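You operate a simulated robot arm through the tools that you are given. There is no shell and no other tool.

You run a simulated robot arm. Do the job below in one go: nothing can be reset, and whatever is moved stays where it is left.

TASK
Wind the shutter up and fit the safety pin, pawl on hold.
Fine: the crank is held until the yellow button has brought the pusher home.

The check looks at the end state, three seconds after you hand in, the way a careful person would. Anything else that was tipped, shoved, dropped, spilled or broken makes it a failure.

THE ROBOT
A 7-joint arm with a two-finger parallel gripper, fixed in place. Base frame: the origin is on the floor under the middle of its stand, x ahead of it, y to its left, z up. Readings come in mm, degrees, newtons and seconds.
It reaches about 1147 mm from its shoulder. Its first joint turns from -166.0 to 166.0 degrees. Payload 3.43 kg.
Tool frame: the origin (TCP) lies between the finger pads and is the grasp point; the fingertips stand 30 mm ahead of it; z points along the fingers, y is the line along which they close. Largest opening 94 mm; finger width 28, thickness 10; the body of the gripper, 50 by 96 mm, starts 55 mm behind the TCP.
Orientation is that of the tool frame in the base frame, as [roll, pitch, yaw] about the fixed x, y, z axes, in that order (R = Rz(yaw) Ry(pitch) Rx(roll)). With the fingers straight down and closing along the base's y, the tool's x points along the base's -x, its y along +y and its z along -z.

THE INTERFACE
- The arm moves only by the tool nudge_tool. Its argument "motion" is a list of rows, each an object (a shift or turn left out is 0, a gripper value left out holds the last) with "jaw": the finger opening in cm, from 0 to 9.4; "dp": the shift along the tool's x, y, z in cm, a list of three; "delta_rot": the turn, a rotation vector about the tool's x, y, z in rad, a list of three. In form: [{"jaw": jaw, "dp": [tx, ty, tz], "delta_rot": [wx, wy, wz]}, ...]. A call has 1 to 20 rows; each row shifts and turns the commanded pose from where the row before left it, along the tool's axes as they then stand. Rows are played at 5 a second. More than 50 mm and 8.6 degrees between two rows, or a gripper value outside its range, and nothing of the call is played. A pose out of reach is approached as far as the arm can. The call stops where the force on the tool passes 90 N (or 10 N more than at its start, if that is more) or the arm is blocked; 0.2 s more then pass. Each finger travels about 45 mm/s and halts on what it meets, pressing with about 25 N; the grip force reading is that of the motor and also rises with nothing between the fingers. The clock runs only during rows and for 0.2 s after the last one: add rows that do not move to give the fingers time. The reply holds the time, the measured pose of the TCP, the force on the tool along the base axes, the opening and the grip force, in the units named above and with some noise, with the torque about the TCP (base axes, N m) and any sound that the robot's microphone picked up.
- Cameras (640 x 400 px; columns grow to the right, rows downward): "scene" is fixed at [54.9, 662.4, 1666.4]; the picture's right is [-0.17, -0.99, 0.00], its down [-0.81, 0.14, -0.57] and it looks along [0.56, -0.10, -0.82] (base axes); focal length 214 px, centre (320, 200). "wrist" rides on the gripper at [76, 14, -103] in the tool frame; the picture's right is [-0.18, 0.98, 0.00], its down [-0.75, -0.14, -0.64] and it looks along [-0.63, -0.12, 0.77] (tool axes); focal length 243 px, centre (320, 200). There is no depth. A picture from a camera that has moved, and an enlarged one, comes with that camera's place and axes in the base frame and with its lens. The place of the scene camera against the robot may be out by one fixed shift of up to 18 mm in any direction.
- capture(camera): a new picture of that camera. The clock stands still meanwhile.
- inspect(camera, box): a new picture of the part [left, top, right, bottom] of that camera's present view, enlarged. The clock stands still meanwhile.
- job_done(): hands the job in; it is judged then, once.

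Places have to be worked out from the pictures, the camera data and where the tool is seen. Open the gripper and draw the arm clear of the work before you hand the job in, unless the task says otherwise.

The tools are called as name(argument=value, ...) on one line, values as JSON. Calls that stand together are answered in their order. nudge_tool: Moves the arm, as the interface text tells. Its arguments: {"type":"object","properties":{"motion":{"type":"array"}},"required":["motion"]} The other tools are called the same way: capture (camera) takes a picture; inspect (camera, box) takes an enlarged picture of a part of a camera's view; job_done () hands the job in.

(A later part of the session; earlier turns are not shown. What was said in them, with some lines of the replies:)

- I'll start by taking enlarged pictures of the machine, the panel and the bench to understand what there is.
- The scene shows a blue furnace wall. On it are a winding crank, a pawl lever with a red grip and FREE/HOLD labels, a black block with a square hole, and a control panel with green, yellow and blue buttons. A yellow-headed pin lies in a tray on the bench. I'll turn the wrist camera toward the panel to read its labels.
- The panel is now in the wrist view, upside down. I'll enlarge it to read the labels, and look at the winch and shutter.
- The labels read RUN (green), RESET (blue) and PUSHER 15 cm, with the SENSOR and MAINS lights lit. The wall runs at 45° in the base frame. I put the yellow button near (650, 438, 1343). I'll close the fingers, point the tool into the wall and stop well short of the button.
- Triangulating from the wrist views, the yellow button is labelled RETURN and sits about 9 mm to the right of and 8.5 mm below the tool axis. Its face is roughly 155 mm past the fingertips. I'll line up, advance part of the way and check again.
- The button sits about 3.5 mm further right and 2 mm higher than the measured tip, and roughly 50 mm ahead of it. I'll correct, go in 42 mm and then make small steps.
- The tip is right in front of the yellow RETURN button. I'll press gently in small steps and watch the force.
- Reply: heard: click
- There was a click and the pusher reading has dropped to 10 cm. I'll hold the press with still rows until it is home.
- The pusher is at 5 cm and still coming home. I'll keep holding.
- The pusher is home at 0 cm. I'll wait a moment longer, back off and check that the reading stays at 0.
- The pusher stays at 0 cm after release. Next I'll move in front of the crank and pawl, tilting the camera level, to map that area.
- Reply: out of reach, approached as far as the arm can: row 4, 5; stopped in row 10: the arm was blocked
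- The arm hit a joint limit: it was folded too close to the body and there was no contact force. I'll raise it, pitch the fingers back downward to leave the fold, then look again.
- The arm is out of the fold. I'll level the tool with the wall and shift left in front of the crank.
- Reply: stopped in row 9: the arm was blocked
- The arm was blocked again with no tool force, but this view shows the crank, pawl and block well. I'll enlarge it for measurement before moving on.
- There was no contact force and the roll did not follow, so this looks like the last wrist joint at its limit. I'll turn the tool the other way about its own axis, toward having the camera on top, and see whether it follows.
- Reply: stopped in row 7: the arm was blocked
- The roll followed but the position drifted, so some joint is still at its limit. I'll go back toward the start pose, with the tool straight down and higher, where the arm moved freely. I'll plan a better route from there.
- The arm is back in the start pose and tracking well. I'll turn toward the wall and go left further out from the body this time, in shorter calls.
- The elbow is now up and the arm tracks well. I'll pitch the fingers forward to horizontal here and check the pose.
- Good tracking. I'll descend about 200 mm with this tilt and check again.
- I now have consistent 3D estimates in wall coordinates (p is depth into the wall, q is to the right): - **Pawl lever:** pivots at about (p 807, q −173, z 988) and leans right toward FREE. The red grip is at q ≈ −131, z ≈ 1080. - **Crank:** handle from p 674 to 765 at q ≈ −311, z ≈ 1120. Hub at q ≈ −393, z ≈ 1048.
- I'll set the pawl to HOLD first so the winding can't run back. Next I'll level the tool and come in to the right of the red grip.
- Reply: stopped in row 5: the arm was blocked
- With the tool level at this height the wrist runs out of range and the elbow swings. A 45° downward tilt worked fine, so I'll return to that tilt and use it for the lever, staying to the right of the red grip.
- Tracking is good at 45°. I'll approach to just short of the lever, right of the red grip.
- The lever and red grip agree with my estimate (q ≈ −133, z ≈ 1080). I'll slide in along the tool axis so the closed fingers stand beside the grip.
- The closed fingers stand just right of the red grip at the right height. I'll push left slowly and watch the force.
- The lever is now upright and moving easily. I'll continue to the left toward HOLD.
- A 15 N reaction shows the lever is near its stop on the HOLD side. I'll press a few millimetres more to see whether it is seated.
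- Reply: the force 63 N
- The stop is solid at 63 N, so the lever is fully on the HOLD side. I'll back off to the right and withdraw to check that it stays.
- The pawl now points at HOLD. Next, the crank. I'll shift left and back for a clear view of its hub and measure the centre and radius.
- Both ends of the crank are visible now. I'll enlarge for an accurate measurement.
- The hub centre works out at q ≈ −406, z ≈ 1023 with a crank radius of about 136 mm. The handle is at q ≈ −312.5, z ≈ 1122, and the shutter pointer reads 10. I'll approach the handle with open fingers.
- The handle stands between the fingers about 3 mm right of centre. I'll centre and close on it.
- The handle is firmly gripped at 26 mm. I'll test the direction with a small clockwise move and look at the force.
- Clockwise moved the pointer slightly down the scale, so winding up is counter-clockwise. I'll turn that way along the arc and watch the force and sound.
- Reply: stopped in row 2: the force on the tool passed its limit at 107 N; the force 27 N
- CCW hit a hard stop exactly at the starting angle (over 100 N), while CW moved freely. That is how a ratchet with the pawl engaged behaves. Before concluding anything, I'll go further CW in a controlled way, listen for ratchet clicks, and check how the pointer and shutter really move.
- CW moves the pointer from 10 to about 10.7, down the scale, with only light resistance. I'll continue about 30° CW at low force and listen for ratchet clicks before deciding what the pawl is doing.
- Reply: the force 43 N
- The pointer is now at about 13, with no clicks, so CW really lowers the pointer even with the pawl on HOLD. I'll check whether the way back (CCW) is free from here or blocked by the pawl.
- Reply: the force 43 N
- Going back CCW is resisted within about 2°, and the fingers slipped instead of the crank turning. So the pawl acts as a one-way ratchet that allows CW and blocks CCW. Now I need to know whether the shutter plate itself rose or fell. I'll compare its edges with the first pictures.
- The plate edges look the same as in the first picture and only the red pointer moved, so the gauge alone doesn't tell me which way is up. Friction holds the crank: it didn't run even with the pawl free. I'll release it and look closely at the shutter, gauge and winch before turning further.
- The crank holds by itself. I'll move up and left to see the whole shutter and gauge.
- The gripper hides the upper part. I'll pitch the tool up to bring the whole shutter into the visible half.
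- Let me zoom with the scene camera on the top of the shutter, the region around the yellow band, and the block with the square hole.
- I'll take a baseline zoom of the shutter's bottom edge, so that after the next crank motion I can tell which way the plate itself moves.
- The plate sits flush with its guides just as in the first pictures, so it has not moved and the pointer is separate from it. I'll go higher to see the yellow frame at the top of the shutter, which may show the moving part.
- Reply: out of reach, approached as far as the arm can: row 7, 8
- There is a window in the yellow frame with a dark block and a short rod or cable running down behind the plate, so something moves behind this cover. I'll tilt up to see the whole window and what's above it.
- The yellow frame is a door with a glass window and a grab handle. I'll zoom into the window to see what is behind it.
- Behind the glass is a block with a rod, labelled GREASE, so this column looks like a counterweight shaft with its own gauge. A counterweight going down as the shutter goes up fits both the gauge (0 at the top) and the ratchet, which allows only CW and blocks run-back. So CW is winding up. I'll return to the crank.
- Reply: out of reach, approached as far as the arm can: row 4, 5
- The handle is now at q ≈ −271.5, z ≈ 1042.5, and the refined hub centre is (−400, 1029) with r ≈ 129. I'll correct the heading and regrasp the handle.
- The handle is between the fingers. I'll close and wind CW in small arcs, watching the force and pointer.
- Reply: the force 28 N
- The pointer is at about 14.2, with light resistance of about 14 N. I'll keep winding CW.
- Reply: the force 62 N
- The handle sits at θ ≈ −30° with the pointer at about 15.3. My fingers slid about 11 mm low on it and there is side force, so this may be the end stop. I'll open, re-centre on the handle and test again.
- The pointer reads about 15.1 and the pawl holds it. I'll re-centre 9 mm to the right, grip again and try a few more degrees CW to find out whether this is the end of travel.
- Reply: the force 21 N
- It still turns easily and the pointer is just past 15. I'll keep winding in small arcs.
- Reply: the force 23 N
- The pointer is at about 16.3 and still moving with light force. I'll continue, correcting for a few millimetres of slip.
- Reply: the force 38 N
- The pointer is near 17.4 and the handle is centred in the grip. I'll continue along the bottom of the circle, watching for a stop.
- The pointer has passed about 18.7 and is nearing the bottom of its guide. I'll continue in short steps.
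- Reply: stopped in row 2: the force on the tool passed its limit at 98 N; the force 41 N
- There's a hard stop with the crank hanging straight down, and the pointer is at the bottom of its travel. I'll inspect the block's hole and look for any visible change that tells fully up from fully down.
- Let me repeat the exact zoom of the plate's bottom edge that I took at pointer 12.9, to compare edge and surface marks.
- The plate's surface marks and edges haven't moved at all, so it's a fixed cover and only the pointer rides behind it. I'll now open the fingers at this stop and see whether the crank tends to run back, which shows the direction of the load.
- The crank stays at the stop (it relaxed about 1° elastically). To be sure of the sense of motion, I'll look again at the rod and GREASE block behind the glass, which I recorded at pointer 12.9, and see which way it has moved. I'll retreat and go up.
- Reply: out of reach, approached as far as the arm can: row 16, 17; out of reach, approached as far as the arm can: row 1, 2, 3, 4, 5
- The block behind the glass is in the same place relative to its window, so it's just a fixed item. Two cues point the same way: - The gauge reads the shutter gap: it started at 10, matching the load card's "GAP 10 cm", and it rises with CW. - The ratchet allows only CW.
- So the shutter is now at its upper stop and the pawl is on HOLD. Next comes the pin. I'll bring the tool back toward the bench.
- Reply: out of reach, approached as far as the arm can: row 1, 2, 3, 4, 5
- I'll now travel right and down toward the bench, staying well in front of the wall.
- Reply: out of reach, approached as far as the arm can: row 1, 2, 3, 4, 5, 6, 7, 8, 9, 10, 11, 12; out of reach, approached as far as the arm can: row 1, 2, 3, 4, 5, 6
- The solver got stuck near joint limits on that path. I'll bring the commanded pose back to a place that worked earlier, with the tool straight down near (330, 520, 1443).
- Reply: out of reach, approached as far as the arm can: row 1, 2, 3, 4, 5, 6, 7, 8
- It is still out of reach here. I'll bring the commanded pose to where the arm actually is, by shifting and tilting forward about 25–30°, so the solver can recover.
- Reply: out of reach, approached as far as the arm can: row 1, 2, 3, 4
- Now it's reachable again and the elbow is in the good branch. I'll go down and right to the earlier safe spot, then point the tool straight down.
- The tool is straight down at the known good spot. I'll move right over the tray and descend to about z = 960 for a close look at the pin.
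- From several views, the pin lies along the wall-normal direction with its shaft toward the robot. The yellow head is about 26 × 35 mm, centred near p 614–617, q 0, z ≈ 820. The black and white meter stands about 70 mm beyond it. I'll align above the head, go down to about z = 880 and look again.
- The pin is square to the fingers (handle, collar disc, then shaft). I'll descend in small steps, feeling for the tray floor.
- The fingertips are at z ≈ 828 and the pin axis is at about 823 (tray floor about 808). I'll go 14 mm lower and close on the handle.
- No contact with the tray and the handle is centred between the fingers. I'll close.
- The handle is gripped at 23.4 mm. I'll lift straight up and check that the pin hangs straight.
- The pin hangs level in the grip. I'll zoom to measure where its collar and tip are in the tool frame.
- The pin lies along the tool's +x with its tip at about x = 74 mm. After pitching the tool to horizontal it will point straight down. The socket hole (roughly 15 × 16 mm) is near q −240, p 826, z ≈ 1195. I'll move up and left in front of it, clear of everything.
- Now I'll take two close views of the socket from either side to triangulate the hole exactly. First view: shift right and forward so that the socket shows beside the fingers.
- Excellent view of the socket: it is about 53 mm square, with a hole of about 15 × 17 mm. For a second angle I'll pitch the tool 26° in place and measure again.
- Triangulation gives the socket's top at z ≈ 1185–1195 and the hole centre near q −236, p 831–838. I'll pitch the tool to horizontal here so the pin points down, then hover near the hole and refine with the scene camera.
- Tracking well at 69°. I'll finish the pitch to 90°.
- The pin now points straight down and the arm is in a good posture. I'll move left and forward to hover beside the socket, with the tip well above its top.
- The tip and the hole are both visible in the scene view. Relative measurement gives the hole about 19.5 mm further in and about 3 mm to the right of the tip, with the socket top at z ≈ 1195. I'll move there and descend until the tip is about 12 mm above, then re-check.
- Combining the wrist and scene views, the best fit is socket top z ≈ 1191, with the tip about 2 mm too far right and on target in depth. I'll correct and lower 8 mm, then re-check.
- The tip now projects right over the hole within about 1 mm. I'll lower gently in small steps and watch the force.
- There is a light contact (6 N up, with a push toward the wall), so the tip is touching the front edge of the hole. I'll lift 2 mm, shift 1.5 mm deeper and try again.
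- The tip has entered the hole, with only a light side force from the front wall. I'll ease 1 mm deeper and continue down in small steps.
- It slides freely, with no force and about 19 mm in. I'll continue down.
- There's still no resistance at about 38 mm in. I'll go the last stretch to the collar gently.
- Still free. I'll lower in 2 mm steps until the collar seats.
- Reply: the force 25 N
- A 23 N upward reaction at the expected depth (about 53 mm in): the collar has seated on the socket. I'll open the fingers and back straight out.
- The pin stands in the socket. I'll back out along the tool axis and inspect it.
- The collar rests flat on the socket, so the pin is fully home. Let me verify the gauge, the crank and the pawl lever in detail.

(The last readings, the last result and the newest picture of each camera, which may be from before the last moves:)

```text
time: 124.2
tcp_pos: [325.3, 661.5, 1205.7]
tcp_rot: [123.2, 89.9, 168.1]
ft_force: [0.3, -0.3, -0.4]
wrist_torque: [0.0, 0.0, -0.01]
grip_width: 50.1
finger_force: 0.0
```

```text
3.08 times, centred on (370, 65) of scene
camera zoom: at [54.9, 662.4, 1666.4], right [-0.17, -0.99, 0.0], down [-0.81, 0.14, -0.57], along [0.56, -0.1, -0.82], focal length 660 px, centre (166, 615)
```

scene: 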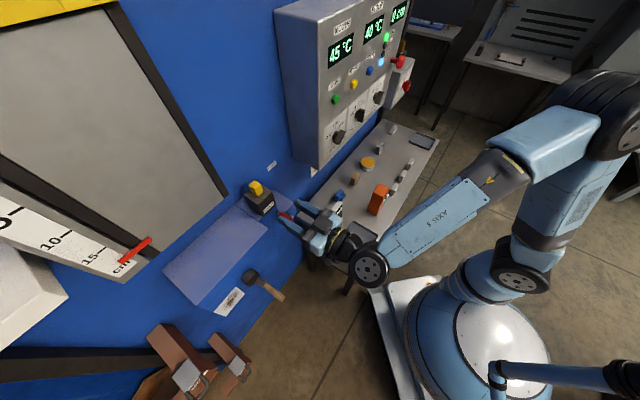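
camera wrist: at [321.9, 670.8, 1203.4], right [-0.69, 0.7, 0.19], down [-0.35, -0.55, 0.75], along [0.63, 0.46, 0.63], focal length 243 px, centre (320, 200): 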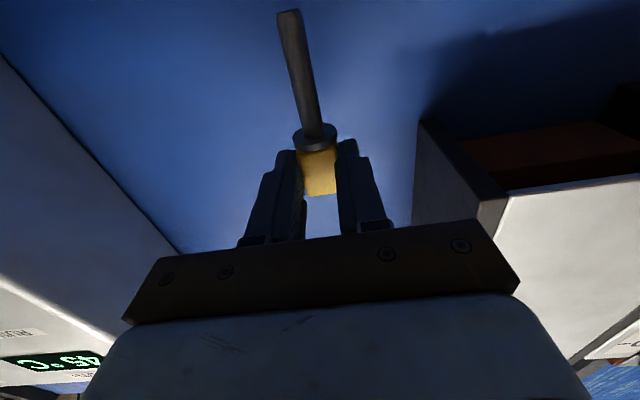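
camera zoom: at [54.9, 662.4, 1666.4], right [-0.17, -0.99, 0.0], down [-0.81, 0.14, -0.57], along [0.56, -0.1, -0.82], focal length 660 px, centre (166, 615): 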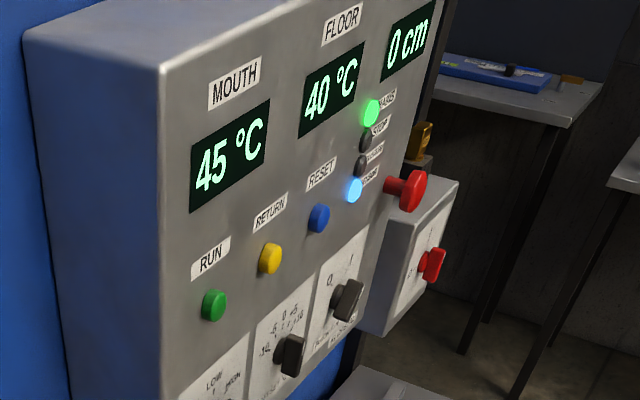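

The pin, pawl and panel look right. The pointer seems to have crept back slightly since the stop, which means the load pulls CCW; that confirms CW is up. I'll move the arm back clear of the work, wait a few seconds and check whether it still creeps.

inspect(camera="scene", box=[100, 220, 160, 275])

nudge_tool(motion=[{"dp": [0, 0, -3]}, {"dp": [0, 0, -2]}, {}, {}, {}, {}, {}, {}, {}, {}, {}, {}, {}, {}, {}, {}, {}, {}])

inspect(camera="scene", box=[100, 220, 160, 275])

capture(camera="wrist")

```text
7.27 times, centred on (130, 248) of scene
camera zoom: at [54.9, 662.4, 1666.4], right [-0.17, -0.99, 0.0], down [-0.81, 0.14, -0.57], along [0.56, -0.1, -0.82], focal length 1560 px, centre (1702, -146)
```

zoom: 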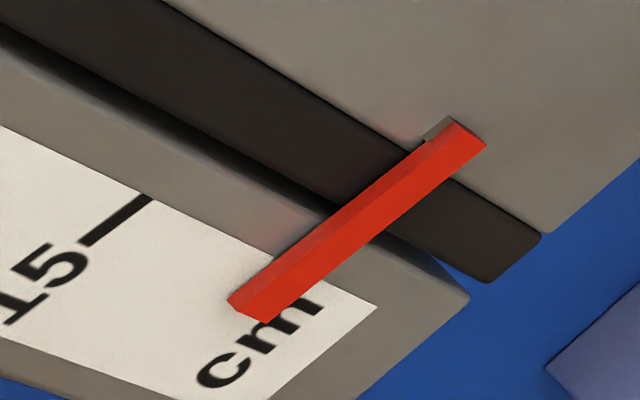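

```text
time: 128.0
tcp_pos: [292.1, 625.7, 1207.0]
tcp_rot: [122.2, 89.8, 167.3]
ft_force: [0.1, 0.0, 0.0]
wrist_torque: [-0.01, -0.04, -0.01]
grip_width: 49.8
finger_force: 0.0
```

```text
7.27 times, centred on (130, 248) of scene
camera zoom: at [54.9, 662.4, 1666.4], right [-0.17, -0.99, 0.0], down [-0.81, 0.14, -0.57], along [0.56, -0.1, -0.82], focal length 1560 px, centre (1702, -146)
```

zoom: 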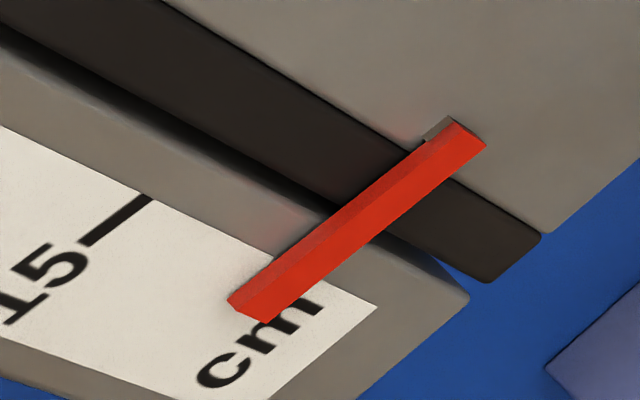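

```text
taken
camera wrist: at [208.5, 562.9, 1130.9], right [-0.69, 0.7, 0.19], down [-0.35, -0.55, 0.75], along [0.63, 0.46, 0.63], focal length 243 px, centre (320, 200)
```

wrist: 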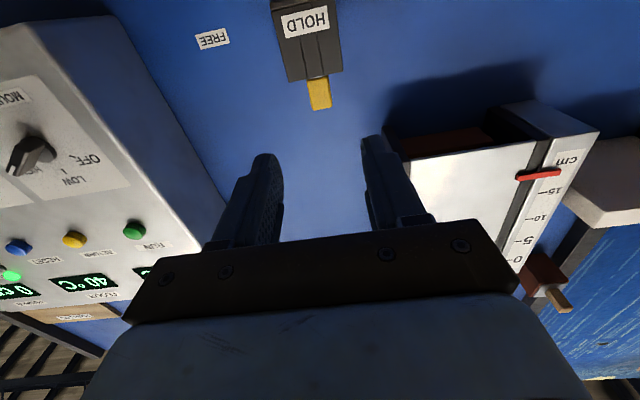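

No creep over 4 s, and the pin head sits squarely in the socket. For completeness I'll check the crank's angle with the wrist camera from a safe distance.

nudge_tool(motion=[{"delta_rot": [0, 0.131, 0]}, {"delta_rot": [0, 0.131, 0]}, {"delta_rot": [0, 0.131, 0]}, {"delta_rot": [0, 0.131, 0]}, {"delta_rot": [0, 0.131, 0]}, {"delta_rot": [0, 0.131, 0]}, {"dp": [2.4, 0.8, 1.0]}, {"dp": [2.4, 0.8, 1.0]}, {"dp": [2.4, 0.8, 1.0]}, {"dp": [2.4, 0.8, 1.0]}, {"dp": [2.4, 0.8, 1.0]}, {}])

capture(camera="wrist")

capture(camera="scene")

```text
time: 130.6
tcp_pos: [228.1, 616.9, 1087.1]
tcp_rot: [179.7, 44.9, -135.3]
ft_force: [-0.2, -0.8, -0.6]
wrist_torque: [-0.02, -0.02, 0.0]
grip_width: 50.1
finger_force: 0.0
```

```text
taken
camera wrist: at [128.2, 538.3, 1106.8], right [-0.6, 0.79, 0.13], down [0.16, -0.04, 0.99], along [0.78, 0.61, -0.1], focal length 243 px, centre (320, 200)
```

wrist: 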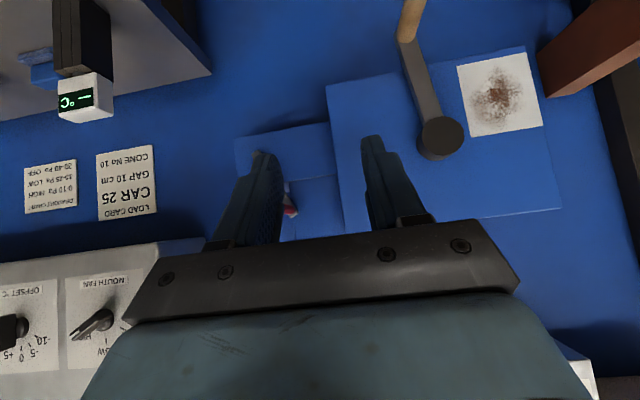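

```text
taken
```

scene: 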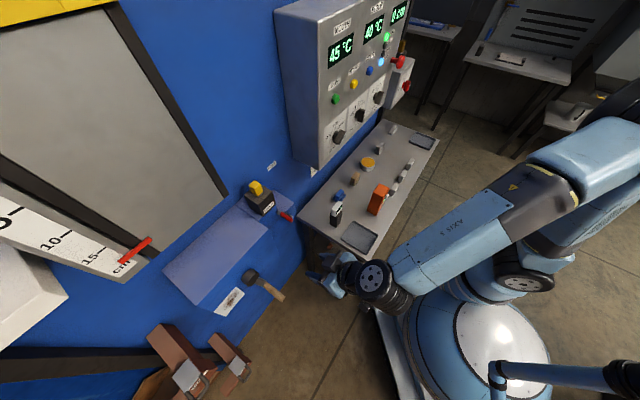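

The crank hangs about 6° short of the stop, held by the pawl tooth. The gauge is within about 4 mm of its end and steady, and the pin is in. I'll draw the arm clear of the work and take a last look at everything.

nudge_tool(motion=[{"dp": [-3.0, -1.4, -3.0]}, {"dp": [-3.0, -1.4, -3.0]}, {"dp": [-3.0, -1.4, -3.0]}, {"dp": [-3.0, -1.4, -3.0]}, {"dp": [-3.0, -1.4, -3.0]}, {"dp": [-3.0, -1.4, -3.0]}, {"dp": [-3.0, -1.4, -3.0]}, {}, {}, {}, {}, {}, {}, {}])

inspect(camera="scene", box=[100, 220, 160, 275])

inspect(camera="scene", box=[220, 160, 320, 310])

capture(camera="scene")

```text
time: 133.6
tcp_pos: [300.0, 550.6, 1385.8]
tcp_rot: [179.8, 44.8, -135.3]
ft_force: [1.3, -0.4, 0.2]
wrist_torque: [-0.02, 0.01, -0.02]
grip_width: 49.7
finger_force: 0.1
```

```text
7.27 times, centred on (130, 248) of scene
camera zoom: at [54.9, 662.4, 1666.4], right [-0.17, -0.99, 0.0], down [-0.81, 0.14, -0.57], along [0.56, -0.1, -0.82], focal length 1560 px, centre (1702, -146)
```

zoom: 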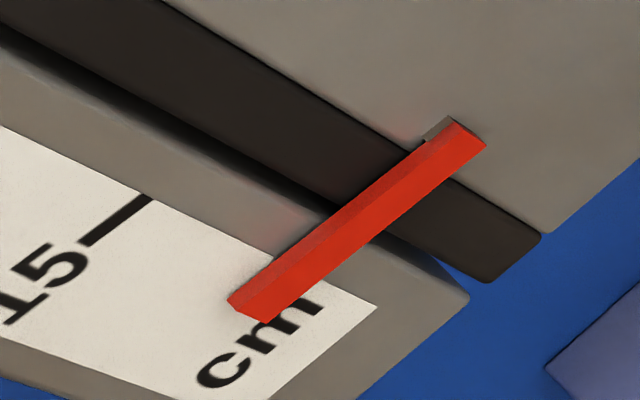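

```text
2.67 times, centred on (270, 235) of scene
camera zoom: at [54.9, 662.4, 1666.4], right [-0.17, -0.99, 0.0], down [-0.81, 0.14, -0.57], along [0.56, -0.1, -0.82], focal length 572 px, centre (453, 107)
```

zoom: 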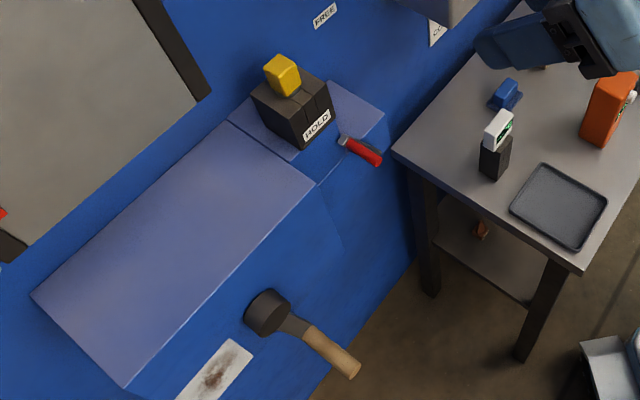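

```text
taken
```

scene: 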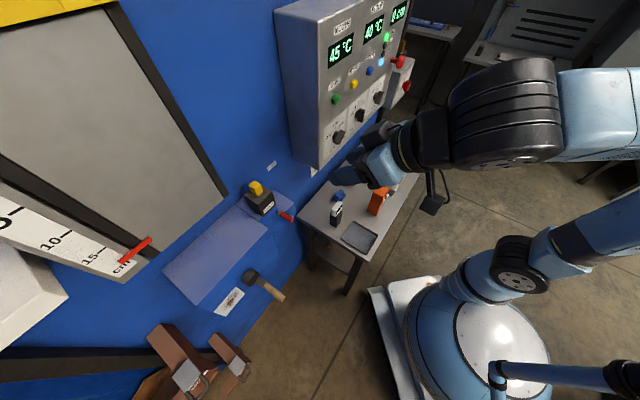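

Everything is steady: the gauge has been unchanged for over 10 s and is resting on the last pawl tooth below the upper stop. The pawl points at HOLD, the pin is seated to its collar in the socket, the pusher reads 0 cm and the bench items are undisturbed. The gripper is open and clear, so I'm handing in.

job_done()

```text
The job is handed in.
```

I wound the shutter up until the crank hit its stop, set the pawl to HOLD and fitted the safety pin. The job is handed in; no verdict has come back yet.

- **Pusher:** I held the yellow RETURN button until the display read 0 cm. It stayed there afterwards.
- **Pawl:** the lever is against its stop on the HOLD side.
- **Shutter:** I turned the crank clockwise to its stop. It then settled back about 6°, probably onto a pawl tooth. The pointer ended about 4 mm short of its end position and did not move over the last 10 seconds.
- **Pin:** it is in the socket on top of the winch, with its collar resting on the block.

**Which way is up:** the direction label by the crank is smudged and I never saw the shutter itself move, so I inferred that clockwise is up. With the pawl on HOLD the crank turned only clockwise, and when released it drifted back counter-clockwise. The gauge started at 10 cm, matching the load card's gap, and rose as I wound. The one point against is that the pointer moves down its scale as the reading rises. I took that to mean it rides on a counterweight.

I saw nothing else disturbed, and the arm is clear with the gripper open.
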